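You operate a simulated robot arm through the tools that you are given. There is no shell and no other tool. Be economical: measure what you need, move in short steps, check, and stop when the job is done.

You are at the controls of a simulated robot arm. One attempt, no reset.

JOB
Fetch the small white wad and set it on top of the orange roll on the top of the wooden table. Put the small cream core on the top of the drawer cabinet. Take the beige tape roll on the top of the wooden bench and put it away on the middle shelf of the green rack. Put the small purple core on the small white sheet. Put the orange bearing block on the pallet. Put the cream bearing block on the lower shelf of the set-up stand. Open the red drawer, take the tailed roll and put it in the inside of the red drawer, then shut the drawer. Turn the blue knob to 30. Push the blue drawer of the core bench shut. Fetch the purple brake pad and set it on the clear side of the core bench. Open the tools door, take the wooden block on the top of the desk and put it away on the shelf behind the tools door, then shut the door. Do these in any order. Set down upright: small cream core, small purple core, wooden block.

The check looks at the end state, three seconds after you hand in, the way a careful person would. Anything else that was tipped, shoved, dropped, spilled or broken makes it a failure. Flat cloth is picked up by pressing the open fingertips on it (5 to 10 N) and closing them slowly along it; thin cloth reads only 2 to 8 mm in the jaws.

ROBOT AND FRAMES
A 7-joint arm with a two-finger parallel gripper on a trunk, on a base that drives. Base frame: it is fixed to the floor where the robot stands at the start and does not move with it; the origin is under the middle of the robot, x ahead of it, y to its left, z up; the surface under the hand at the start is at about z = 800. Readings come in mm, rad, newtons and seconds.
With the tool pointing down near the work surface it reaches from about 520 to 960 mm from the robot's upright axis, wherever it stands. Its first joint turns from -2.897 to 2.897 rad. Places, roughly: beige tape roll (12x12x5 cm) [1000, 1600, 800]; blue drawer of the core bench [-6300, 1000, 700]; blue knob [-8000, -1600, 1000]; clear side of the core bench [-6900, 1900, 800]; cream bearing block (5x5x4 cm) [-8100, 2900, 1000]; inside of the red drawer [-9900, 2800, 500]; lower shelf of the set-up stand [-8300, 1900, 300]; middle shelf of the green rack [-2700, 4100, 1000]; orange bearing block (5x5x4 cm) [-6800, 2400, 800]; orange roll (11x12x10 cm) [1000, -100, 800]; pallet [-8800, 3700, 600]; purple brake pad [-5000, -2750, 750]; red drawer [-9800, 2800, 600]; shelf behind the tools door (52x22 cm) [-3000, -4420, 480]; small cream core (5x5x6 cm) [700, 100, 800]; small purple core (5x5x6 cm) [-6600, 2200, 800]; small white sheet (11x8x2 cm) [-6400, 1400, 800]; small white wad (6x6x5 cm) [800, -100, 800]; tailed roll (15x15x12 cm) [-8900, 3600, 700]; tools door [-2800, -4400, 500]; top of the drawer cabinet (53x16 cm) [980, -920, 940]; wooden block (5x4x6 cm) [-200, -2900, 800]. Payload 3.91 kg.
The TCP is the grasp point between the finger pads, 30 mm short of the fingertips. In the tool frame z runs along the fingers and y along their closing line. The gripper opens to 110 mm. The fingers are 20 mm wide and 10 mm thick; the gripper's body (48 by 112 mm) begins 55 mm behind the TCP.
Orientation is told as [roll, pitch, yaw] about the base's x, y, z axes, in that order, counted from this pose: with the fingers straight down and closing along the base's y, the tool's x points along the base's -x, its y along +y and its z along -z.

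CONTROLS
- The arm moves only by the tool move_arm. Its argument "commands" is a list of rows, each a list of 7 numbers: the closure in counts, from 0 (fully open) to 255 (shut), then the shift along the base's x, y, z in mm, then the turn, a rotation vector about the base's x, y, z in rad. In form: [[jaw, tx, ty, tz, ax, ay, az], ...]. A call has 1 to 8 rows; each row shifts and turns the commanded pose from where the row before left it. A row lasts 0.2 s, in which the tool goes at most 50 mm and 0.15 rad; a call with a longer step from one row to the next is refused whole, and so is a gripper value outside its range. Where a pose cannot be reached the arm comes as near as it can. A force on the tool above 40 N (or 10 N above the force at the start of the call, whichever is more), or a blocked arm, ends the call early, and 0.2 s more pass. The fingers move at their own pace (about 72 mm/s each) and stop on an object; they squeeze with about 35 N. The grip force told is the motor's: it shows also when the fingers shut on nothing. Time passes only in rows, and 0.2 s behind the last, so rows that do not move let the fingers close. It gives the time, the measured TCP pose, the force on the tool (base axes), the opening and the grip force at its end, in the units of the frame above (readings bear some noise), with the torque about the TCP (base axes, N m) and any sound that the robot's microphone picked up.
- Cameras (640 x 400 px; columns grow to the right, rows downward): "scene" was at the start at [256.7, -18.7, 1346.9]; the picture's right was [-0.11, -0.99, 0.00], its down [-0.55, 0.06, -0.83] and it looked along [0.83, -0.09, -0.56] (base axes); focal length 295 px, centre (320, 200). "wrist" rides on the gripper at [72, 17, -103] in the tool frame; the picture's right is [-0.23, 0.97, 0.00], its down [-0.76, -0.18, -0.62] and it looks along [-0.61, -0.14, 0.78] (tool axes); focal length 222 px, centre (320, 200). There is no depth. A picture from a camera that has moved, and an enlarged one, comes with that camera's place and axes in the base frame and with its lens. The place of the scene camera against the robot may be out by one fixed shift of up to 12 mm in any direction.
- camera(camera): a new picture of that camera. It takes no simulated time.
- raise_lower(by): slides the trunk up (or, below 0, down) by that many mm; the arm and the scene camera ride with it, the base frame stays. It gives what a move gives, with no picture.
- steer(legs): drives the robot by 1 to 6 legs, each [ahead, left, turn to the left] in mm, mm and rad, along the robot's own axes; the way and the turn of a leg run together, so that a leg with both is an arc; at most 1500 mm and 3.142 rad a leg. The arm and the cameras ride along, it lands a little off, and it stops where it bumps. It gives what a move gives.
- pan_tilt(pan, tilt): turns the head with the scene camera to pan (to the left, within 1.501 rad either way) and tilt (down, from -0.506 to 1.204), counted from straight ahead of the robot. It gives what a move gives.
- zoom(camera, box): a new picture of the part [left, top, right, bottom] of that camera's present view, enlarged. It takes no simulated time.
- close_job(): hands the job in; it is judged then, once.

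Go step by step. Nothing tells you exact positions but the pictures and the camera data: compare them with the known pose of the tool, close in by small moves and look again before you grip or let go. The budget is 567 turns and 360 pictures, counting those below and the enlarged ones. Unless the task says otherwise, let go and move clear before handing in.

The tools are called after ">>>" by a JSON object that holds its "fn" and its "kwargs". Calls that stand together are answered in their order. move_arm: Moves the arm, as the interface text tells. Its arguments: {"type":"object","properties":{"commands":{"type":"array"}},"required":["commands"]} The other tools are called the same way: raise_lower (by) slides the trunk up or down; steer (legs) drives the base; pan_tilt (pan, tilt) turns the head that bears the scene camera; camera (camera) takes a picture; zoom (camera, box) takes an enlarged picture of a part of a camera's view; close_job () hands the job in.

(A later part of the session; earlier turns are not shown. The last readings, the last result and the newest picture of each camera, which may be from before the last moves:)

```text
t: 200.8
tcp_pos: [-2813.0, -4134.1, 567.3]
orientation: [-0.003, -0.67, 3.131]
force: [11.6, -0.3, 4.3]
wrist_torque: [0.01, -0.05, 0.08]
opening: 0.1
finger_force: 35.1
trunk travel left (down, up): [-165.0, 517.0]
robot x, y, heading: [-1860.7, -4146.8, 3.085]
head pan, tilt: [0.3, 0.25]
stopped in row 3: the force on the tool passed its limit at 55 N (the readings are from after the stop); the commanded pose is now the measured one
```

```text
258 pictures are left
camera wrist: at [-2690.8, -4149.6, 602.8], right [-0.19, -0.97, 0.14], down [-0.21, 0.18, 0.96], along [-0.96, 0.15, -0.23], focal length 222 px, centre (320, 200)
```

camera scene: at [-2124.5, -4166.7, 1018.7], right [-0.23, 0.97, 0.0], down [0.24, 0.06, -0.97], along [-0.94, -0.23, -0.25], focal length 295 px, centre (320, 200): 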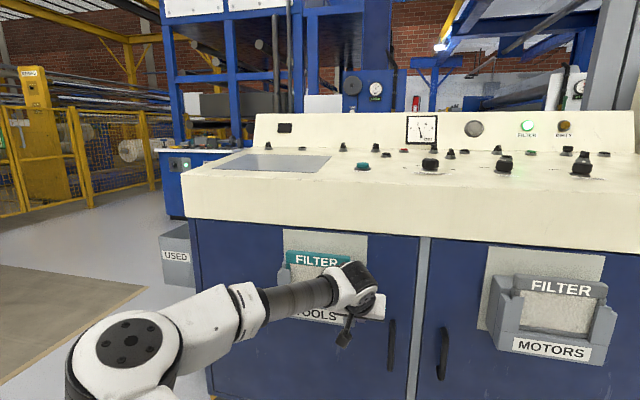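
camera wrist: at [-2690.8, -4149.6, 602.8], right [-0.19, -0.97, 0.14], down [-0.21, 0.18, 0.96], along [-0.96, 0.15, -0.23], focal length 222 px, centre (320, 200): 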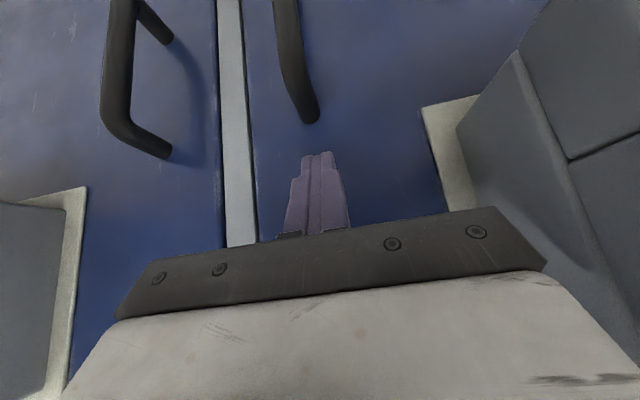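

The door is shut. I withdraw, raise the trunk, point the tool down and drive back up the aisle to look west.

>>> {"fn": "move_arm", "kwargs": {"commands": [[255, 45, 0, 5, 0, 0, 0], [255, 45, 0, 5, 0, 0, 0], [255, 45, 0, 5, 0, 0, 0], [255, 30, 0, 5, 0, 0, 0]]}}

>>> {"fn": "steer", "kwargs": {"legs": [[-550, 0, 0.05]]}}

>>> {"fn": "raise_lower", "kwargs": {"by": 360}}

>>> {"fn": "move_arm", "kwargs": {"commands": [[0, 0, 0, 20, 0, -0.135, 0], [0, 0, 0, 20, 0, -0.135, 0], [0, 0, 0, 20, 0, -0.135, 0], [0, 0, 0, 20, 0, -0.135, 0], [0, 0, 0, 20, 0, -0.135, 0], [0, 40, 0, 20, 0, 0, 0], [0, 40, 0, 0, 0, 0, 0], [0, 40, 0, 0, 0, 0, 0]]}}

>>> {"fn": "steer", "kwargs": {"legs": [[0, -1500, 0], [0, -1500, 0], [0, -900, 0]]}}

>>> {"fn": "pan_tilt", "kwargs": {"pan": 0, "tilt": 0.3}}

>>> {"fn": "camera", "kwargs": {"camera": "scene"}}

```text
t: 201.8
tcp_pos: [-2645.1, -4133.4, 586.5]
orientation: [-0.004, -0.672, 3.131]
force: [-0.3, -0.1, 0.6]
wrist_torque: [0.02, -0.02, 0.0]
opening: 0.0
finger_force: 34.8
trunk travel left (down, up): [-165.0, 517.0]
robot x, y, heading: [-1865.7, -4152.1, 3.078]
head pan, tilt: [0.3, 0.25]
```

```text
t: 205.0
tcp_pos: [-2106.7, -4188.5, 585.8]
orientation: [-0.002, -0.671, -3.111]
force: [0.2, 0.2, 0.1]
wrist_torque: [0.02, -0.04, 0.01]
opening: 0.0
finger_force: 35.1
trunk travel left (down, up): [-165.0, 517.0]
robot x, y, heading: [-1321.9, -4169.3, 3.123]
head pan, tilt: [0.3, 0.25]
```

```text
t: 208.5
tcp_pos: [-2106.8, -4189.2, 945.3]
orientation: [-0.002, -0.67, -3.11]
force: [-0.3, -0.1, -0.6]
wrist_torque: [-0.03, -0.01, -0.01]
opening: 0.0
finger_force: 34.9
trunk travel left (down, up): [-525.0, 157.0]
robot x, y, heading: [-1322.1, -4171.3, 3.121]
head pan, tilt: [0.3, 0.25]
```

```text
t: 210.3
tcp_pos: [-1987.4, -4189.3, 1068.3]
orientation: [0.02, 0.002, -3.117]
force: [0.5, 0.1, 0.0]
wrist_torque: [0.02, -0.03, 0.01]
opening: 110.1
finger_force: 0.1
trunk travel left (down, up): [-525.0, 157.0]
robot x, y, heading: [-1320.8, -4170.1, 3.116]
head pan, tilt: [0.3, 0.25]
```

```text
t: 240.3
tcp_pos: [-1846.8, -282.7, 1066.8]
orientation: [0.019, 0.001, -3.134]
force: [0.7, -0.2, -0.7]
wrist_torque: [0.0, 0.01, -0.02]
opening: 110.1
finger_force: 0.1
trunk travel left (down, up): [-525.0, 157.0]
robot x, y, heading: [-1182.1, -276.4, 3.101]
head pan, tilt: [0.3, 0.25]
```

```text
t: 241.2
tcp_pos: [-1847.5, -282.0, 1067.7]
orientation: [0.019, 0.001, -3.134]
force: [0.6, -0.6, 0.5]
wrist_torque: [0.04, -0.01, -0.01]
opening: 109.8
finger_force: 0.1
trunk travel left (down, up): [-525.0, 157.0]
robot x, y, heading: [-1183.5, -281.9, 3.1]
head pan, tilt: [0.0, 0.3]
```

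```text
257 pictures are left
camera scene: at [-1448.5, -274.8, 1373.4], right [0.04, 1.0, 0.0], down [0.3, -0.01, -0.96], along [-0.95, 0.04, -0.3], focal length 295 px, centre (320, 200)
```

scene: 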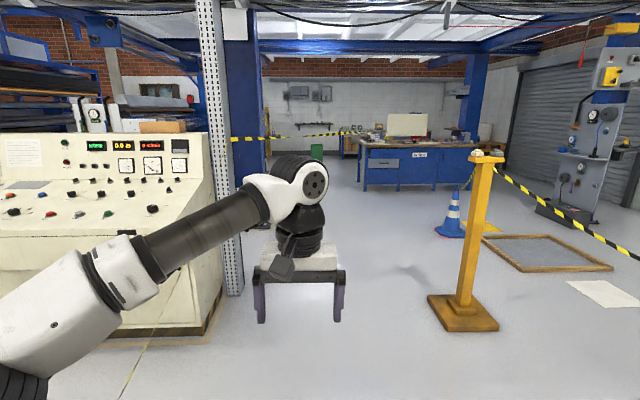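

Open floor ahead: the core bench at the far end, a yellow post at about (-3045,766). I drive straight ahead through the gap.

>>> {"fn": "steer", "kwargs": {"legs": [[1500, 50, 0], [1400, 60, 0]]}}

>>> {"fn": "pan_tilt", "kwargs": {"pan": 1.0, "tilt": 0.35}}

>>> {"fn": "camera", "kwargs": {"camera": "scene"}}

>>> {"fn": "pan_tilt", "kwargs": {"pan": 0, "tilt": 0.35}}

>>> {"fn": "camera", "kwargs": {"camera": "scene"}}

```text
refused: leg 1 is longer than a leg can be; nothing moved
```

```text
t: 242.4
tcp_pos: [-1847.8, -283.2, 1066.7]
orientation: [0.02, 0.002, -3.133]
force: [0.2, -0.8, 0.3]
wrist_torque: [0.02, 0.04, 0.0]
opening: 109.7
finger_force: 0.0
trunk travel left (down, up): [-525.0, 157.0]
robot x, y, heading: [-1185.3, -275.3, 3.099]
head pan, tilt: [1.0, 0.351]
```

```text
256 pictures are left
camera scene: at [-1408.6, -354.7, 1368.7], right [-0.82, 0.57, 0.0], down [0.2, 0.28, -0.94], along [-0.54, -0.77, -0.34], focal length 295 px, centre (320, 200)
```

scene: 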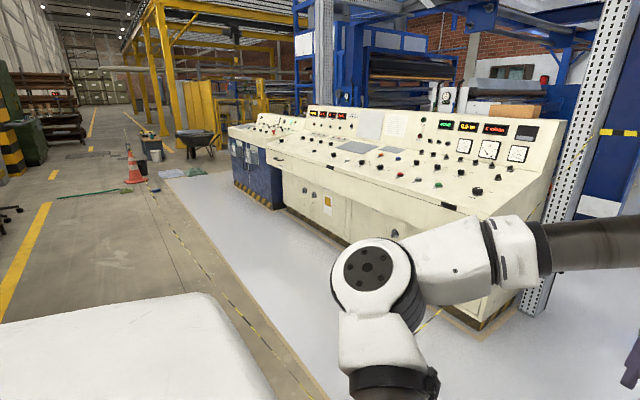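

```text
t: 243.7
tcp_pos: [-1848.6, -283.8, 1067.9]
orientation: [0.019, 0.002, -3.139]
force: [0.0, 0.3, 0.6]
wrist_torque: [0.01, 0.02, 0.0]
opening: 109.9
finger_force: 0.1
trunk travel left (down, up): [-525.0, 157.0]
robot x, y, heading: [-1180.9, -277.5, 3.099]
head pan, tilt: [0.0, 0.351]
```

```text
255 pictures are left
camera scene: at [-1448.2, -274.8, 1368.6], right [0.04, 1.0, 0.0], down [0.34, -0.01, -0.94], along [-0.94, 0.04, -0.34], focal length 295 px, centre (320, 200)
```

scene: 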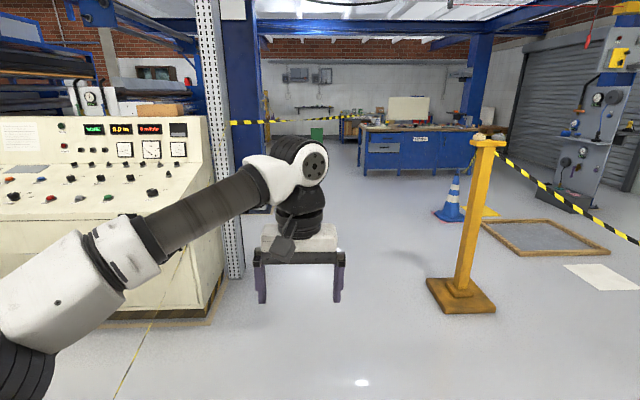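

>>> {"fn": "steer", "kwargs": {"legs": [[1450, 60, 0], [1450, 60, 0]]}}

>>> {"fn": "pan_tilt", "kwargs": {"pan": 1.0, "tilt": 0.35}}

>>> {"fn": "camera", "kwargs": {"camera": "scene"}}

>>> {"fn": "pan_tilt", "kwargs": {"pan": 0, "tilt": 0.35}}

>>> {"fn": "camera", "kwargs": {"camera": "scene"}}

```text
t: 257.6
tcp_pos: [-4726.0, -305.8, 1067.2]
orientation: [0.017, 0.001, -3.135]
force: [-0.5, -0.2, 0.3]
wrist_torque: [0.01, -0.02, 0.03]
opening: 110.1
finger_force: 0.2
trunk travel left (down, up): [-525.0, 157.0]
robot x, y, heading: [-4061.6, -301.3, 3.099]
head pan, tilt: [0.0, 0.351]
```

```text
t: 258.9
tcp_pos: [-4725.5, -305.2, 1067.4]
orientation: [0.02, 0.002, -3.136]
force: [0.1, -0.4, 0.5]
wrist_torque: [0.0, -0.03, 0.0]
opening: 109.7
finger_force: 0.0
trunk travel left (down, up): [-525.0, 157.0]
robot x, y, heading: [-4062.7, -300.0, 3.1]
head pan, tilt: [1.0, 0.351]
```

```text
254 pictures are left
camera scene: at [-4287.1, -377.7, 1368.6], right [-0.82, 0.58, 0.0], down [0.2, 0.28, -0.94], along [-0.54, -0.77, -0.34], focal length 295 px, centre (320, 200)
```

scene: 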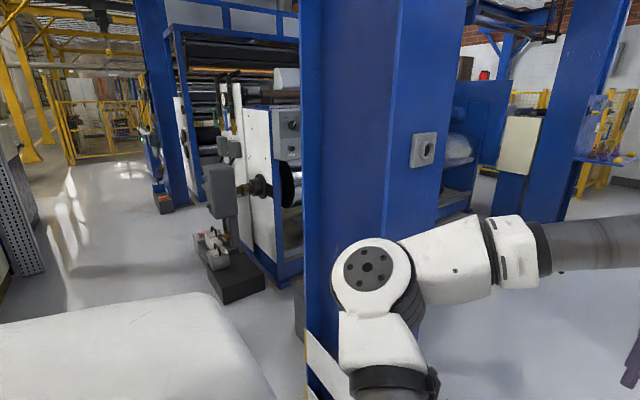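

```text
t: 260.1
tcp_pos: [-4726.2, -305.3, 1068.3]
orientation: [0.019, 0.001, -3.135]
force: [0.4, -0.2, 0.2]
wrist_torque: [0.02, -0.01, -0.01]
opening: 110.1
finger_force: 0.0
trunk travel left (down, up): [-525.0, 157.0]
robot x, y, heading: [-4063.8, -299.9, 3.096]
head pan, tilt: [0.0, 0.351]
```

```text
253 pictures are left
camera scene: at [-4326.6, -297.7, 1368.6], right [0.04, 1.0, 0.0], down [0.34, -0.01, -0.94], along [-0.94, 0.04, -0.34], focal length 295 px, centre (320, 200)
```

scene: 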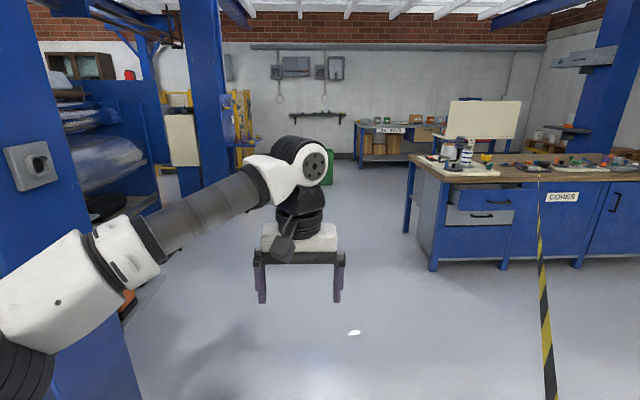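

A black-yellow tape hangs on the right, so I look that way before choosing a path.

>>> {"fn": "pan_tilt", "kwargs": {"pan": -0.8, "tilt": 0.35}}

>>> {"fn": "camera", "kwargs": {"camera": "scene"}}

>>> {"fn": "pan_tilt", "kwargs": {"pan": 0.5, "tilt": 0.3}}

>>> {"fn": "camera", "kwargs": {"camera": "scene"}}

```text
t: 261.3
tcp_pos: [-4725.3, -304.4, 1068.1]
orientation: [0.018, 0.002, -3.137]
force: [-0.7, 0.3, 0.2]
wrist_torque: [0.01, -0.02, -0.01]
opening: 110.2
finger_force: 0.1
trunk travel left (down, up): [-525.0, 157.0]
robot x, y, heading: [-4065.9, -298.3, 3.1]
head pan, tilt: [-0.799, 0.351]
```

```text
252 pictures are left
camera scene: at [-4295.7, -232.2, 1368.6], right [0.74, 0.67, 0.0], down [0.23, -0.26, -0.94], along [-0.63, 0.7, -0.34], focal length 295 px, centre (320, 200)
```

scene: 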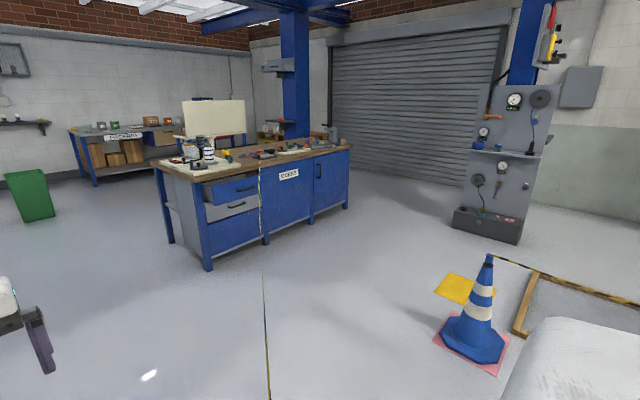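

```text
t: 262.7
tcp_pos: [-4725.9, -306.3, 1068.5]
orientation: [0.02, 0.001, -3.136]
force: [0.0, 0.2, 0.4]
wrist_torque: [0.02, -0.02, 0.02]
opening: 110.4
finger_force: 0.1
trunk travel left (down, up): [-525.0, 157.0]
robot x, y, heading: [-4063.3, -303.5, 3.099]
head pan, tilt: [0.499, 0.3]
```

```text
251 pictures are left
camera scene: at [-4317.3, -342.7, 1373.4], right [-0.44, 0.9, 0.0], down [0.27, 0.13, -0.96], along [-0.86, -0.42, -0.3], focal length 295 px, centre (320, 200)
```

scene: 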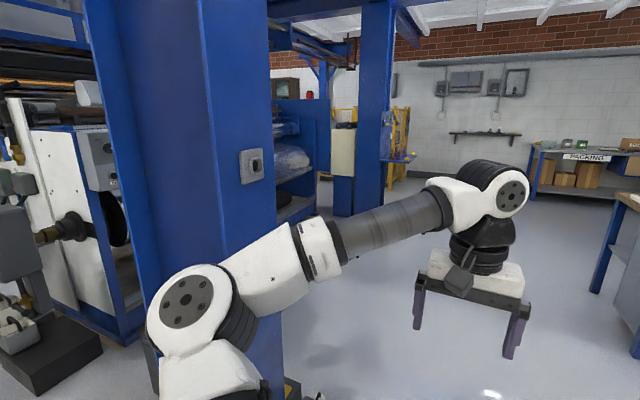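

The tape crosses overhead where I stand and did not hinder me, so it seems only visual. I look left toward the brake pad location.

>>> {"fn": "pan_tilt", "kwargs": {"pan": 1.2, "tilt": 0.3}}

>>> {"fn": "camera", "kwargs": {"camera": "scene"}}

>>> {"fn": "zoom", "kwargs": {"camera": "scene", "box": [220, 110, 380, 270]}}

```text
t: 263.8
tcp_pos: [-4725.8, -305.8, 1066.4]
orientation: [0.02, 0.003, -3.135]
force: [-0.6, 0.0, 0.0]
wrist_torque: [-0.01, -0.01, -0.02]
opening: 110.1
finger_force: 0.0
trunk travel left (down, up): [-525.0, 157.0]
robot x, y, heading: [-4061.7, -300.4, 3.096]
head pan, tilt: [1.201, 0.3]
```

```text
250 pictures are left
camera scene: at [-4271.0, -387.1, 1373.4], right [-0.92, 0.4, 0.0], down [0.12, 0.27, -0.96], along [-0.38, -0.88, -0.3], focal length 295 px, centre (320, 200)
```

scene: 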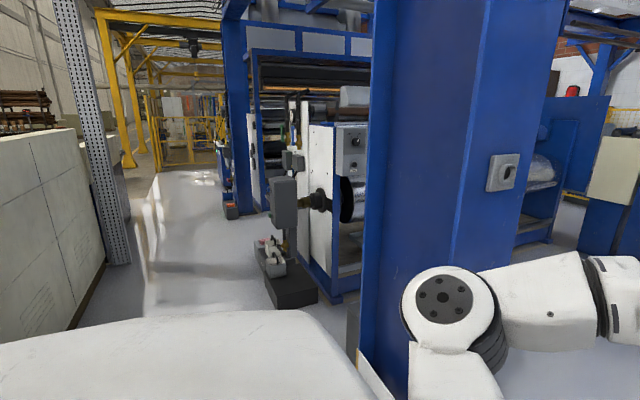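

```text
2.50 times, centred on (300, 190) of scene
camera zoom: at [-4271.0, -387.1, 1373.4], right [-0.92, 0.4, 0.0], down [0.12, 0.27, -0.96], along [-0.38, -0.88, -0.3], focal length 737 px, centre (370, 225)
```

zoom: 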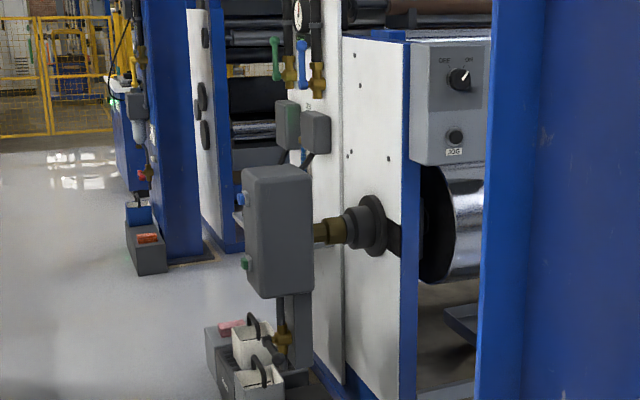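

>>> {"fn": "steer", "kwargs": {"legs": [[0, 0, 1.62], [1200, 60, 0]]}}

>>> {"fn": "pan_tilt", "kwargs": {"pan": -0.5, "tilt": 0.45}}

>>> {"fn": "camera", "kwargs": {"camera": "scene"}}

```text
t: 273.8
tcp_pos: [-3908.7, -2118.4, 1068.4]
orientation: [0.02, 0.002, -1.493]
force: [-0.2, -1.2, 0.7]
wrist_torque: [-0.03, -0.02, 0.0]
opening: 110.0
finger_force: 0.0
trunk travel left (down, up): [-525.0, 157.0]
robot x, y, heading: [-3964.4, -1456.2, -1.541]
head pan, tilt: [1.201, 0.3]
```

```text
t: 275.6
tcp_pos: [-3907.9, -2119.3, 1068.0]
orientation: [0.02, 0.002, -1.492]
force: [-0.4, 0.7, 0.5]
wrist_torque: [0.03, 0.0, 0.04]
opening: 110.0
finger_force: 0.1
trunk travel left (down, up): [-525.0, 157.0]
robot x, y, heading: [-3961.3, -1459.2, -1.539]
head pan, tilt: [-0.499, 0.45]
```

```text
248 pictures are left
camera scene: at [-4000.1, -1718.5, 1359.4], right [-0.89, 0.45, 0.0], down [0.2, 0.39, -0.9], along [-0.4, -0.8, -0.44], focal length 295 px, centre (320, 200)
```

scene: 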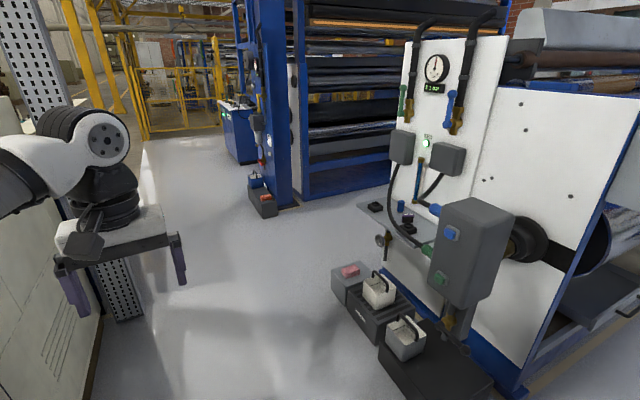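

>>> {"fn": "zoom", "kwargs": {"camera": "scene", "box": [340, 160, 500, 290]}}

```text
3.08 times, centred on (420, 225) of scene
camera zoom: at [-4000.1, -1718.5, 1359.4], right [-0.89, 0.45, 0.0], down [0.2, 0.39, -0.9], along [-0.4, -0.8, -0.44], focal length 907 px, centre (12, 123)
```

zoom: 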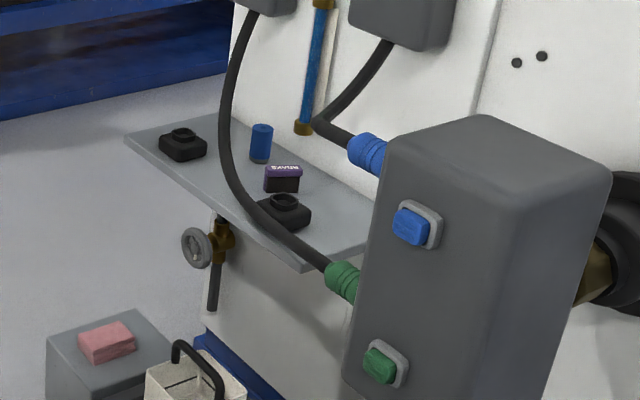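

The purple brake pad sits on a small shelf between two black sockets, behind a hose. I drive on and view it from another place to triangulate.

>>> {"fn": "steer", "kwargs": {"legs": [[900, 0, 0]]}}

>>> {"fn": "pan_tilt", "kwargs": {"pan": -1.3, "tilt": 0.5}}

>>> {"fn": "camera", "kwargs": {"camera": "scene"}}

```text
t: 280.4
tcp_pos: [-3870.4, -3031.8, 1068.2]
orientation: [0.018, 0.003, -1.486]
force: [-0.3, 0.3, -0.5]
wrist_torque: [0.04, 0.0, -0.02]
opening: 110.2
finger_force: 0.1
trunk travel left (down, up): [-525.0, 157.0]
robot x, y, heading: [-3931.6, -2371.2, -1.529]
head pan, tilt: [-0.499, 0.45]
```

```text
t: 281.5
tcp_pos: [-3869.9, -3030.7, 1068.2]
orientation: [0.02, 0.003, -1.484]
force: [0.3, -0.1, 0.2]
wrist_torque: [-0.04, 0.0, 0.01]
opening: 110.1
finger_force: 0.0
trunk travel left (down, up): [-525.0, 157.0]
robot x, y, heading: [-3928.6, -2371.6, -1.532]
head pan, tilt: [-1.3, 0.499]
```

```text
246 pictures are left
camera scene: at [-4011.5, -2576.3, 1355.0], right [-0.31, 0.95, 0.0], down [0.46, 0.15, -0.88], along [-0.84, -0.27, -0.48], focal length 295 px, centre (320, 200)
```

scene: 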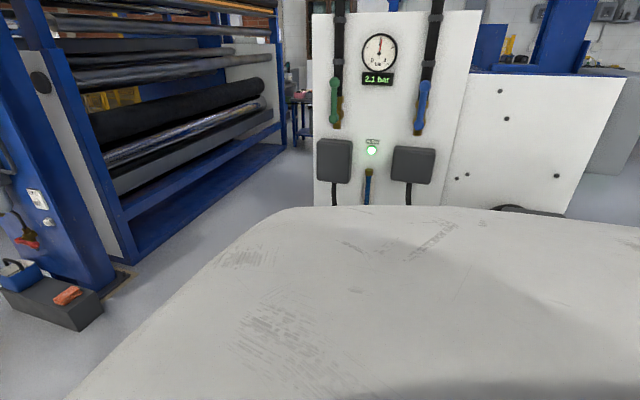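

>>> {"fn": "move_arm", "kwargs": {"commands": [[0, 0, 40, 10, 0, 0, 0], [0, 0, 40, 10, 0, 0, 0], [0, 0, 40, 10, 0, 0, 0]]}}

>>> {"fn": "steer", "kwargs": {"legs": [[0, 0, -1.6]]}}

>>> {"fn": "pan_tilt", "kwargs": {"pan": 0.2, "tilt": 0.6}}

>>> {"fn": "camera", "kwargs": {"camera": "scene"}}

```text
t: 282.3
tcp_pos: [-3870.2, -2908.5, 1097.3]
orientation: [0.019, 0.001, -1.486]
force: [-0.1, -0.4, -0.6]
wrist_torque: [-0.01, -0.02, 0.0]
opening: 109.9
finger_force: 0.0
trunk travel left (down, up): [-525.0, 157.0]
robot x, y, heading: [-3928.8, -2367.8, -1.529]
head pan, tilt: [-1.3, 0.499]
```

```text
t: 286.8
tcp_pos: [-4473.8, -2390.0, 1096.5]
orientation: [0.018, 0.003, -3.127]
force: [0.1, 0.3, 0.4]
wrist_torque: [-0.01, 0.01, 0.0]
opening: 110.0
finger_force: 0.1
trunk travel left (down, up): [-525.0, 157.0]
robot x, y, heading: [-3930.4, -2373.0, 3.109]
head pan, tilt: [-1.3, 0.499]
```

```text
t: 288.4
tcp_pos: [-4473.4, -2392.1, 1096.2]
orientation: [0.019, 0.002, -3.128]
force: [0.1, 0.1, -0.4]
wrist_torque: [-0.02, 0.03, -0.01]
opening: 110.2
finger_force: 0.0
trunk travel left (down, up): [-525.0, 157.0]
robot x, y, heading: [-3932.1, -2369.2, 3.106]
head pan, tilt: [0.201, 0.6]
```

```text
245 pictures are left
camera scene: at [-4188.6, -2387.9, 1345.9], right [-0.17, 0.99, 0.0], down [0.56, 0.09, -0.83], along [-0.81, -0.14, -0.56], focal length 295 px, centre (320, 200)
```

scene: 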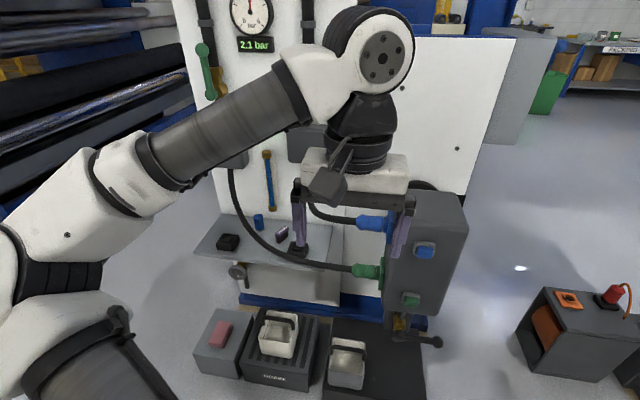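

Pad triangulates to about (-4956,-2655,650). I move in front of it and look with the wrist camera.

>>> {"fn": "steer", "kwargs": {"legs": [[180, 270, 0]]}}

>>> {"fn": "move_arm", "kwargs": {"commands": [[0, -40, 0, -20, 0, 0, 0], [0, -40, 0, -20, 0, 0, 0], [0, -40, 0, -20, 0, 0, 0], [0, -40, 0, -20, 0, 0, 0]]}}

>>> {"fn": "camera", "kwargs": {"camera": "scene"}}

>>> {"fn": "camera", "kwargs": {"camera": "wrist"}}

```text
t: 291.1
tcp_pos: [-4657.3, -2653.9, 1096.6]
orientation: [0.02, 0.002, -3.134]
force: [0.9, -0.5, -0.6]
wrist_torque: [-0.03, 0.03, 0.0]
opening: 109.9
finger_force: 0.1
trunk travel left (down, up): [-525.0, 157.0]
robot x, y, heading: [-4111.9, -2631.6, 3.106]
head pan, tilt: [0.201, 0.6]
```

```text
t: 292.1
tcp_pos: [-4818.5, -2652.8, 1015.4]
orientation: [0.019, 0.002, -3.132]
force: [-1.5, -0.1, 0.3]
wrist_torque: [0.02, -0.02, -0.02]
opening: 109.9
finger_force: 0.1
trunk travel left (down, up): [-525.0, 157.0]
robot x, y, heading: [-4118.1, -2635.1, 3.102]
head pan, tilt: [0.201, 0.6]
```

```text
244 pictures are left
camera scene: at [-4373.7, -2652.4, 1345.8], right [-0.16, 0.99, 0.0], down [0.56, 0.09, -0.82], along [-0.81, -0.13, -0.57], focal length 295 px, centre (320, 200)
```

scene: 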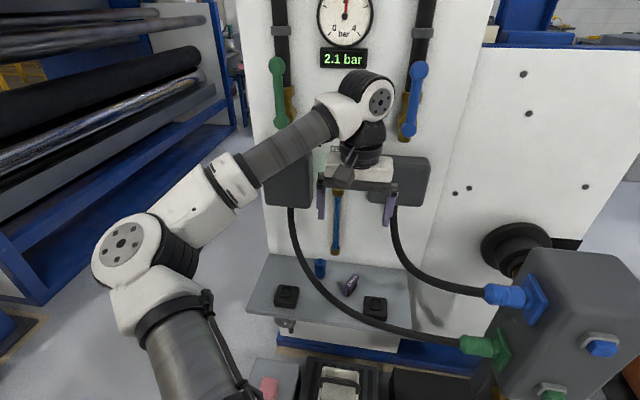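

```text
243 pictures are left
camera wrist: at [-4746.4, -2666.1, 1119.6], right [-0.22, -0.98, 0.02], down [-0.76, 0.18, 0.62], along [-0.61, 0.12, -0.79], focal length 222 px, centre (320, 200)
```

wrist: 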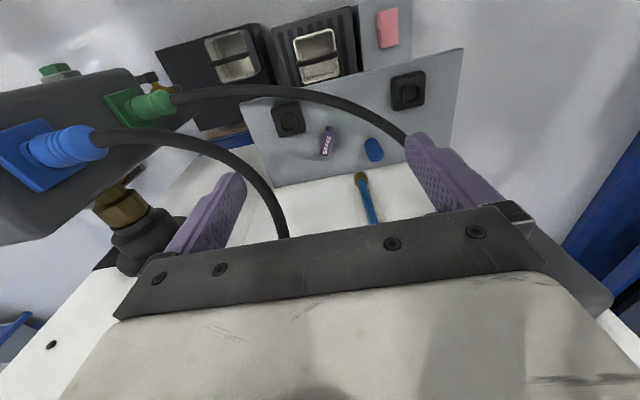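

>>> {"fn": "zoom", "kwargs": {"camera": "wrist", "box": [260, 80, 420, 200]}}

>>> {"fn": "zoom", "kwargs": {"camera": "scene", "box": [260, 230, 420, 330]}}

```text
3.33 times, centred on (340, 140) of wrist
camera zoom: at [-4746.4, -2666.1, 1119.6], right [-0.22, -0.98, 0.02], down [-0.76, 0.18, 0.62], along [-0.61, 0.12, -0.79], focal length 740 px, centre (253, 400)
```

zoom: 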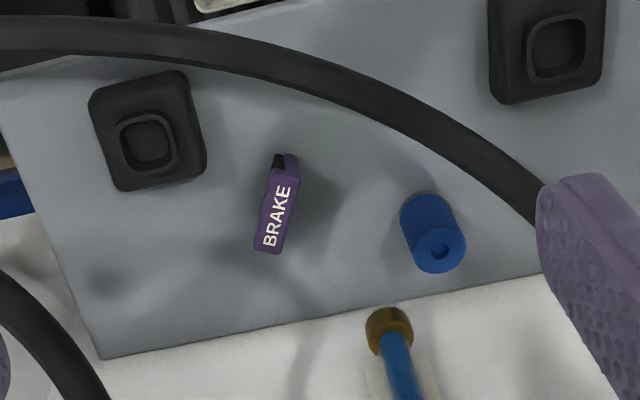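

```text
4.00 times, centred on (340, 280) of scene
camera zoom: at [-4373.7, -2652.4, 1345.8], right [-0.16, 0.99, 0.0], down [0.56, 0.09, -0.82], along [-0.81, -0.13, -0.57], focal length 1180 px, centre (240, -120)
```

zoom: 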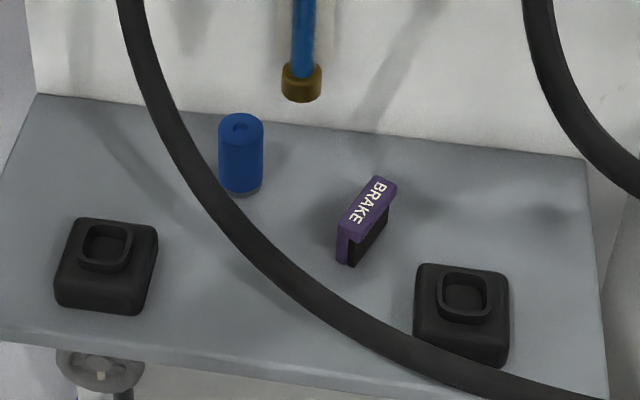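

Pad's long axis runs at about -27°, centre about (-4951,-2648), top z≈655; hoses pass on both sides with room. I turn the gripper to close across it and lower the trunk.

>>> {"fn": "move_arm", "kwargs": {"commands": [[100, -28, 2, -5, 0, 0, -0.12], [115, -28, 2, -5, 0, 0, -0.12], [115, -28, 2, -5, 0, 0, -0.12], [115, -28, 2, -5, 0, 0, -0.11], [115, -28, 2, -5, 0, 0, 0]]}}

>>> {"fn": "raise_lower", "kwargs": {"by": -190}}

>>> {"fn": "camera", "kwargs": {"camera": "wrist"}}

>>> {"fn": "camera", "kwargs": {"camera": "scene"}}

```text
t: 293.3
tcp_pos: [-4957.7, -2643.1, 990.6]
orientation: [0.018, 0.003, 2.678]
force: [0.5, -0.5, -0.4]
wrist_torque: [0.02, 0.01, 0.03]
opening: 60.6
finger_force: 0.1
trunk travel left (down, up): [-525.0, 157.0]
robot x, y, heading: [-4116.2, -2634.7, 3.107]
head pan, tilt: [0.201, 0.6]
```

```text
t: 295.4
tcp_pos: [-4956.8, -2644.0, 800.5]
orientation: [0.019, 0.001, 2.68]
force: [0.5, -0.7, 0.7]
wrist_torque: [0.04, 0.01, -0.02]
opening: 60.6
finger_force: 0.0
trunk travel left (down, up): [-335.0, 347.0]
robot x, y, heading: [-4115.7, -2638.0, 3.105]
head pan, tilt: [0.201, 0.6]
```

```text
240 pictures are left
camera wrist: at [-4898.7, -2688.8, 904.8], right [-0.64, -0.77, 0.02], down [-0.6, 0.51, 0.62], along [-0.49, 0.38, -0.79], focal length 222 px, centre (320, 200)
```

wrist: 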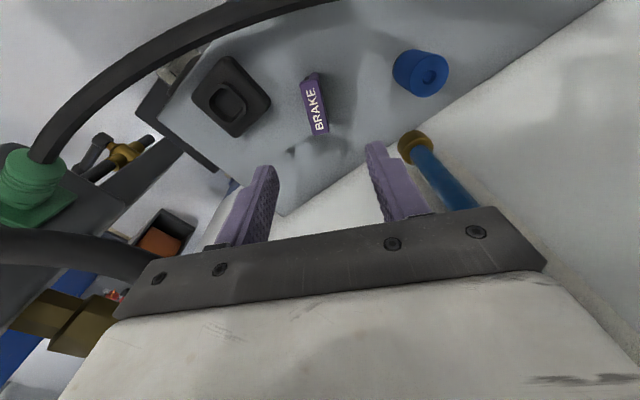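

```text
239 pictures are left
camera scene: at [-4373.2, -2652.5, 1156.0], right [-0.16, 0.99, 0.0], down [0.56, 0.09, -0.83], along [-0.81, -0.13, -0.56], focal length 295 px, centre (320, 200)
```

scene: 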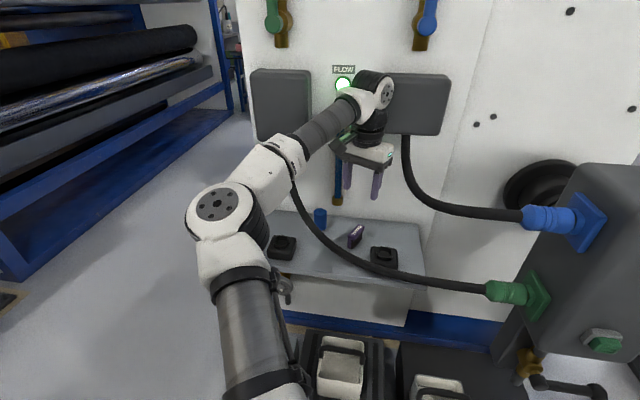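

>>> {"fn": "move_arm", "kwargs": {"commands": [[115, 0, 1, -40, 0, 0, 0], [115, 0, 0, -40, 0, 0, 0], [115, 0, 0, -25, 0, 0, 0]]}}

>>> {"fn": "camera", "kwargs": {"camera": "wrist"}}

>>> {"fn": "zoom", "kwargs": {"camera": "scene", "box": [280, 150, 440, 270]}}

```text
t: 296.2
tcp_pos: [-4955.7, -2642.8, 695.5]
orientation: [0.018, 0.001, 2.679]
force: [0.4, -0.8, -0.4]
wrist_torque: [0.02, -0.01, 0.01]
opening: 60.5
finger_force: 0.1
trunk travel left (down, up): [-335.0, 347.0]
robot x, y, heading: [-4117.1, -2632.2, 3.106]
head pan, tilt: [0.201, 0.6]
```

```text
238 pictures are left
camera wrist: at [-4898.3, -2688.7, 800.0], right [-0.64, -0.77, 0.02], down [-0.6, 0.51, 0.62], along [-0.49, 0.38, -0.79], focal length 222 px, centre (320, 200)
```

wrist: 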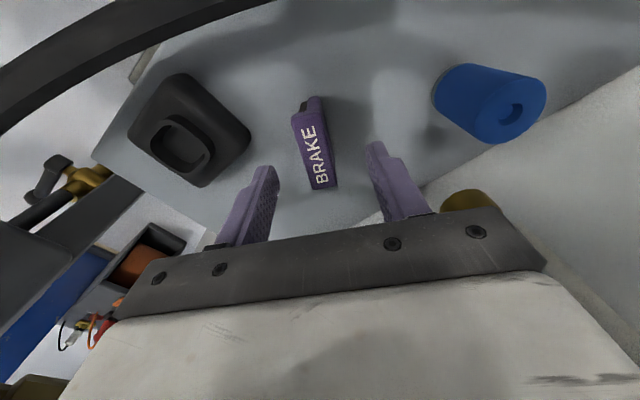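

```text
3.33 times, centred on (360, 210) of scene
camera zoom: at [-4373.3, -2652.5, 1155.9], right [-0.16, 0.99, 0.0], down [0.56, 0.09, -0.83], along [-0.81, -0.13, -0.56], focal length 983 px, centre (187, 167)
```

zoom: 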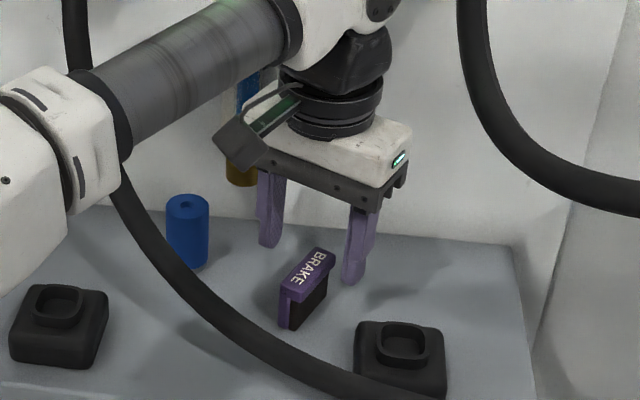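

>>> {"fn": "move_arm", "kwargs": {"commands": [[115, 0, 1, -15, 0, 0, 0], [115, 0, 0, -15, 0, 0, 0], [115, 0, 0, -12, 0, 0, 0], [170, 0, 0, 0, 0, 0, 0], [255, 0, 0, 0, 0, 0, 0], [255, 0, 0, 0, 0, 0, 0]]}}

>>> {"fn": "camera", "kwargs": {"camera": "wrist"}}

>>> {"fn": "zoom", "kwargs": {"camera": "scene", "box": [280, 150, 440, 270]}}

```text
t: 297.6
tcp_pos: [-4955.2, -2642.8, 652.7]
orientation: [0.019, 0.002, 2.679]
force: [0.0, 0.3, -0.6]
wrist_torque: [0.04, 0.01, -0.01]
opening: 19.4
finger_force: 35.2
trunk travel left (down, up): [-335.0, 347.0]
robot x, y, heading: [-4115.8, -2636.2, 3.107]
head pan, tilt: [0.201, 0.6]
```

```text
236 pictures are left
camera wrist: at [-4898.5, -2687.5, 757.0], right [-0.64, -0.77, 0.02], down [-0.6, 0.51, 0.62], along [-0.48, 0.38, -0.79], focal length 222 px, centre (320, 200)
```

wrist: 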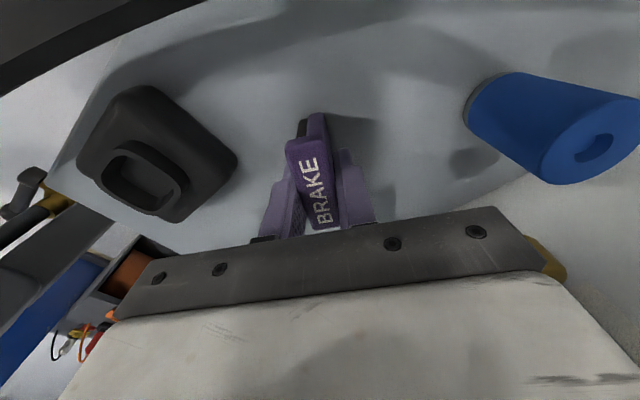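

```text
3.33 times, centred on (360, 210) of scene
camera zoom: at [-4373.4, -2652.5, 1155.8], right [-0.16, 0.99, 0.0], down [0.56, 0.09, -0.83], along [-0.81, -0.13, -0.56], focal length 983 px, centre (187, 167)
```

zoom: 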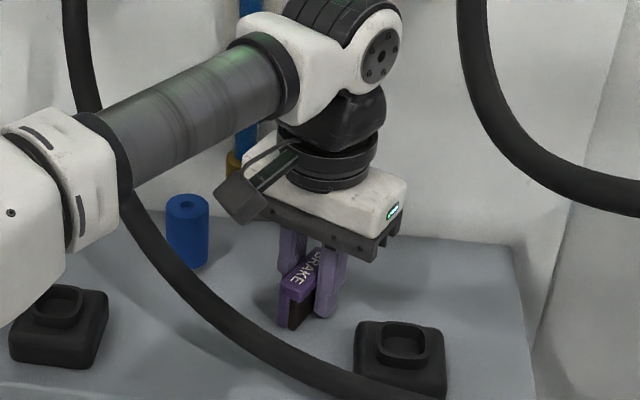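

Pad gripped (19 mm). I lift straight up with arm then trunk.

>>> {"fn": "move_arm", "kwargs": {"commands": [[255, 0, 0, 30, 0, 0, 0], [255, 0, 0, 40, 0, 0, 0], [255, 0, 0, 40, 0, 0, 0], [255, 0, 0, 38, 0, 0, 0]]}}

>>> {"fn": "raise_lower", "kwargs": {"by": 190}}

>>> {"fn": "move_arm", "kwargs": {"commands": [[255, 40, -2, 20, 0, 0, 0.11], [255, 40, -2, 20, 0, 0, 0.12], [255, 40, -2, 10, 0, 0, 0.12], [255, 40, -2, 10, 0, 0, 0.11], [255, 40, 0, 10, 0, 0, 0], [255, 40, 0, 10, 0, 0, 0], [255, 40, 0, 0, 0, 0, 0]]}}

>>> {"fn": "camera", "kwargs": {"camera": "scene"}}

```text
t: 298.6
tcp_pos: [-4957.0, -2642.1, 801.1]
orientation: [0.019, 0.001, 2.681]
force: [-0.3, 0.5, -2.3]
wrist_torque: [-0.03, -0.02, -0.01]
opening: 19.4
finger_force: 34.8
trunk travel left (down, up): [-335.0, 347.0]
robot x, y, heading: [-4116.2, -2637.8, 3.101]
head pan, tilt: [0.201, 0.6]
```

```text
t: 300.6
tcp_pos: [-4956.9, -2643.6, 991.4]
orientation: [0.02, 0.003, 2.68]
force: [-0.2, 0.2, -2.5]
wrist_torque: [-0.03, -0.01, 0.0]
opening: 19.4
finger_force: 35.0
trunk travel left (down, up): [-525.0, 157.0]
robot x, y, heading: [-4117.1, -2634.6, 3.102]
head pan, tilt: [0.201, 0.6]
```

```text
t: 302.2
tcp_pos: [-4675.9, -2652.6, 1071.9]
orientation: [0.019, 0.001, 3.139]
force: [0.6, -1.2, -2.0]
wrist_torque: [-0.03, -0.02, -0.02]
opening: 19.7
finger_force: 34.9
trunk travel left (down, up): [-525.0, 157.0]
robot x, y, heading: [-4114.6, -2633.6, 3.104]
head pan, tilt: [0.201, 0.6]
```

```text
234 pictures are left
camera scene: at [-4372.9, -2652.5, 1346.0], right [-0.16, 0.99, 0.0], down [0.56, 0.09, -0.83], along [-0.81, -0.13, -0.56], focal length 295 px, centre (320, 200)
```

scene: 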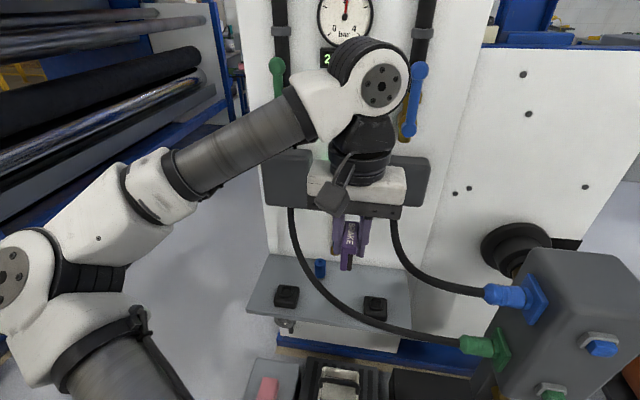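

Pad in hand. I turn north, drive out of this aisle, then turn west toward the core bench.

>>> {"fn": "steer", "kwargs": {"legs": [[-120, 0, 0], [0, 0, -1.53], [1250, 0, 0], [1250, 0, 0]]}}

>>> {"fn": "steer", "kwargs": {"legs": [[0, 0, 1.57], [1300, 0, 0]]}}

>>> {"fn": "pan_tilt", "kwargs": {"pan": -0.4, "tilt": 0.35}}

>>> {"fn": "camera", "kwargs": {"camera": "scene"}}

```text
t: 319.2
tcp_pos: [-4102.6, 443.2, 1070.3]
orientation: [0.021, 0.002, 1.612]
force: [-0.8, 0.8, -1.4]
wrist_torque: [0.01, 0.02, 0.02]
opening: 19.4
finger_force: 34.8
trunk travel left (down, up): [-525.0, 157.0]
robot x, y, heading: [-4064.9, -119.8, 1.577]
head pan, tilt: [0.201, 0.6]
```

```text
t: 329.6
tcp_pos: [-5919.4, -118.8, 1071.3]
orientation: [0.02, 0.003, 3.142]
force: [0.1, -0.3, -1.5]
wrist_torque: [-0.02, 0.02, 0.0]
opening: 19.4
finger_force: 35.3
trunk travel left (down, up): [-525.0, 157.0]
robot x, y, heading: [-5358.8, -100.9, 3.1]
head pan, tilt: [0.201, 0.6]
```

```text
t: 330.6
tcp_pos: [-5918.4, -118.6, 1071.8]
orientation: [0.02, 0.003, 3.142]
force: [-0.1, -0.1, -1.8]
wrist_torque: [-0.03, 0.04, 0.02]
opening: 19.5
finger_force: 35.2
trunk travel left (down, up): [-525.0, 157.0]
robot x, y, heading: [-5355.9, -102.9, 3.107]
head pan, tilt: [-0.4, 0.351]
```

```text
233 pictures are left
camera scene: at [-5612.6, -64.9, 1368.6], right [0.42, 0.91, 0.0], down [0.31, -0.15, -0.94], along [-0.85, 0.4, -0.34], focal length 295 px, centre (320, 200)
```

scene: 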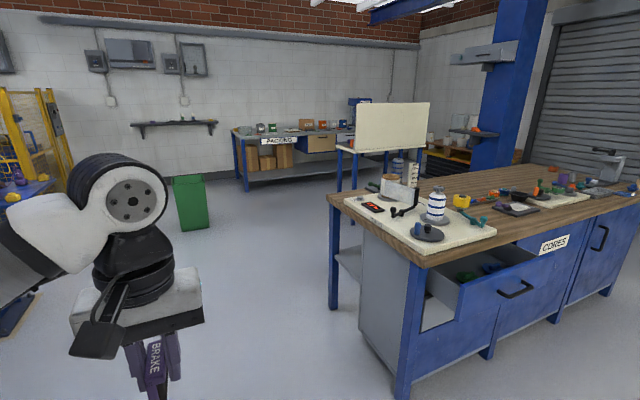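

>>> {"fn": "steer", "kwargs": {"legs": [[0, -1400, 0]]}}

>>> {"fn": "pan_tilt", "kwargs": {"pan": -0.1, "tilt": 0.45}}

>>> {"fn": "camera", "kwargs": {"camera": "scene"}}

```text
t: 341.5
tcp_pos: [-5882.7, 1247.8, 1071.8]
orientation: [0.019, 0.003, -3.123]
force: [0.7, 0.1, -1.8]
wrist_torque: [0.05, -0.01, 0.04]
opening: 19.6
finger_force: 35.0
trunk travel left (down, up): [-525.0, 157.0]
robot x, y, heading: [-5322.0, 1271.3, 3.126]
head pan, tilt: [-0.4, 0.351]
```

```text
t: 342.3
tcp_pos: [-5880.7, 1247.4, 1072.4]
orientation: [0.018, 0.002, -3.124]
force: [-0.1, 0.0, -1.6]
wrist_torque: [0.01, 0.0, -0.02]
opening: 19.6
finger_force: 34.8
trunk travel left (down, up): [-525.0, 157.0]
robot x, y, heading: [-5321.6, 1272.8, 3.126]
head pan, tilt: [-0.099, 0.45]
```

```text
232 pictures are left
camera scene: at [-5582.2, 1280.0, 1359.4], right [0.12, 0.99, 0.0], down [0.43, -0.05, -0.9], along [-0.89, 0.11, -0.44], focal length 295 px, centre (320, 200)
```

scene: 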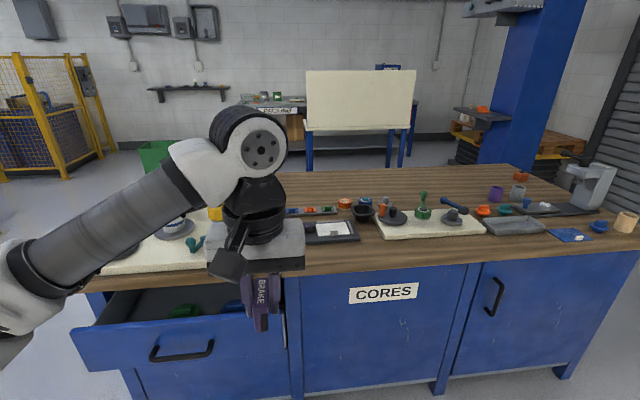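

I move right past the open drawer and up to the bench for the pad.

>>> {"fn": "steer", "kwargs": {"legs": [[0, -580, 0], [600, 0, 0]]}}

>>> {"fn": "pan_tilt", "kwargs": {"pan": 0, "tilt": 0.5}}

>>> {"fn": "camera", "kwargs": {"camera": "scene"}}

>>> {"fn": "camera", "kwargs": {"camera": "wrist"}}

```text
t: 350.2
tcp_pos: [-6474.0, 1830.7, 1070.4]
orientation: [0.02, 0.003, -3.123]
force: [-0.1, 0.3, -2.1]
wrist_torque: [0.01, 0.0, -0.04]
opening: 19.3
finger_force: 35.4
trunk travel left (down, up): [-525.0, 157.0]
robot x, y, heading: [-5907.8, 1857.1, 3.126]
head pan, tilt: [-0.099, 0.45]
```

```text
t: 350.9
tcp_pos: [-6473.9, 1830.7, 1071.8]
orientation: [0.019, 0.003, -3.123]
force: [0.7, 0.6, -1.7]
wrist_torque: [0.02, 0.0, -0.01]
opening: 19.2
finger_force: 34.8
trunk travel left (down, up): [-525.0, 157.0]
robot x, y, heading: [-5908.2, 1857.8, 3.123]
head pan, tilt: [0.0, 0.499]
```

```text
231 pictures are left
camera scene: at [-6173.6, 1853.6, 1355.0], right [0.02, 1.0, 0.0], down [0.48, -0.01, -0.88], along [-0.88, 0.02, -0.48], focal length 295 px, centre (320, 200)
```

scene: 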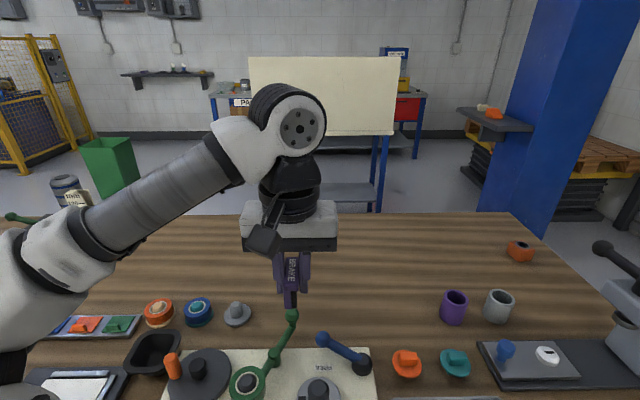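

```text
230 pictures are left
camera wrist: at [-6400.6, 1818.0, 1175.0], right [-0.21, -0.98, 0.02], down [-0.77, 0.18, 0.62], along [-0.61, 0.12, -0.79], focal length 222 px, centre (320, 200)
```

wrist: 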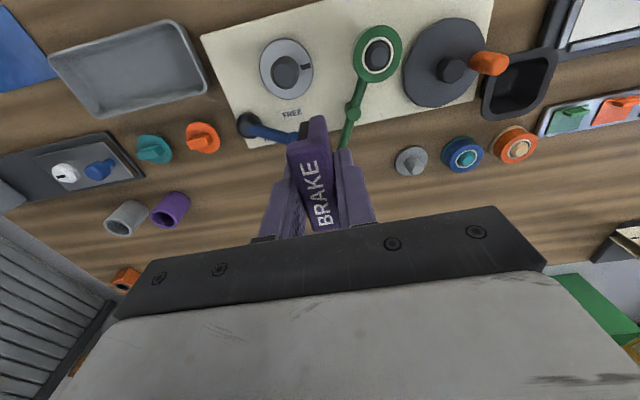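

The back of the bench is clear; I'll place the pad at about (-6840,1870).

>>> {"fn": "steer", "kwargs": {"legs": [[70, 0, 0]]}}

>>> {"fn": "move_arm", "kwargs": {"commands": [[255, -43, 6, 0, 0, 0, 0], [255, -43, 6, 0, 0, 0, 0], [255, -43, 6, -10, 0, 0, 0], [255, -43, 6, -20, 0, 0, 0], [255, -43, 6, -20, 0, 0, 0], [255, -43, 6, -20, 0, 0, 0], [255, -35, 0, -30, 0, 0, 0], [255, 0, 0, -45, 0, 0, 0]]}}

>>> {"fn": "move_arm", "kwargs": {"commands": [[255, 0, 0, -40, 0, 0, 0], [255, 0, 0, -25, 0, 0, 0]]}}

>>> {"fn": "camera", "kwargs": {"camera": "scene"}}

>>> {"fn": "camera", "kwargs": {"camera": "wrist"}}

```text
t: 352.1
tcp_pos: [-6537.6, 1829.9, 1071.4]
orientation: [0.018, 0.004, -3.124]
force: [-0.3, -1.0, -1.5]
wrist_torque: [-0.01, -0.02, -0.02]
opening: 19.7
finger_force: 35.0
trunk travel left (down, up): [-525.0, 157.0]
robot x, y, heading: [-5977.1, 1857.0, 3.122]
head pan, tilt: [0.0, 0.499]
stopped in leg 1: the robot was blocked; the commanded pose is now the measured one
```

```text
t: 353.9
tcp_pos: [-6832.1, 1867.3, 926.0]
orientation: [0.019, 0.002, -3.123]
force: [-0.6, 0.5, -1.0]
wrist_torque: [0.01, -0.01, 0.0]
opening: 19.7
finger_force: 35.1
trunk travel left (down, up): [-525.0, 157.0]
robot x, y, heading: [-5974.8, 1854.3, 3.125]
head pan, tilt: [0.0, 0.499]
```

```text
t: 354.5
tcp_pos: [-6829.6, 1867.5, 859.9]
orientation: [0.02, 0.003, -3.124]
force: [-0.3, 0.1, -0.6]
wrist_torque: [0.0, -0.01, 0.03]
opening: 19.5
finger_force: 35.2
trunk travel left (down, up): [-525.0, 157.0]
robot x, y, heading: [-5978.5, 1856.7, 3.127]
head pan, tilt: [0.0, 0.499]
```

```text
229 pictures are left
camera scene: at [-6238.3, 1853.2, 1354.9], right [0.02, 1.0, 0.0], down [0.48, -0.01, -0.88], along [-0.88, 0.02, -0.48], focal length 295 px, centre (320, 200)
```

scene: 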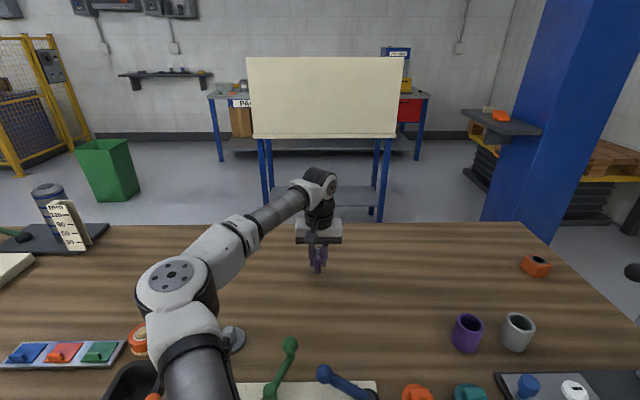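

```text
228 pictures are left
camera wrist: at [-6757.9, 1854.9, 964.4], right [-0.21, -0.98, 0.02], down [-0.77, 0.18, 0.62], along [-0.61, 0.12, -0.79], focal length 222 px, centre (320, 200)
```

wrist: 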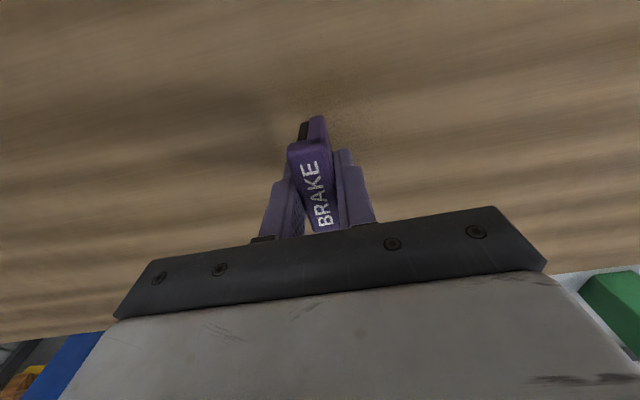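

>>> {"fn": "move_arm", "kwargs": {"commands": [[255, 0, 0, -6, 0, 0, 0], [255, 0, 0, -4, 0, 0, 0], [255, 0, 0, -3, 0, 0, 0], [255, 0, 0, 0, 0, 0, 0]]}}

>>> {"fn": "zoom", "kwargs": {"camera": "scene", "box": [270, 210, 366, 280]}}

```text
t: 355.5
tcp_pos: [-6830.8, 1865.8, 847.9]
orientation: [0.018, 0.002, -3.124]
force: [-0.2, 0.2, -1.2]
wrist_torque: [-0.03, 0.01, 0.03]
opening: 19.8
finger_force: 35.2
trunk travel left (down, up): [-525.0, 157.0]
robot x, y, heading: [-5972.6, 1855.8, 3.121]
head pan, tilt: [0.0, 0.499]
```

```text
5.71 times, centred on (318, 245) of scene
camera zoom: at [-6238.0, 1853.2, 1354.9], right [0.02, 1.0, 0.0], down [0.48, -0.01, -0.88], along [-0.88, 0.02, -0.48], focal length 1685 px, centre (331, -57)
```

zoom: 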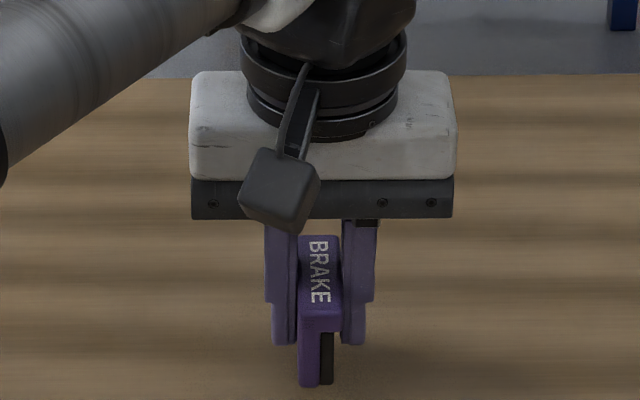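

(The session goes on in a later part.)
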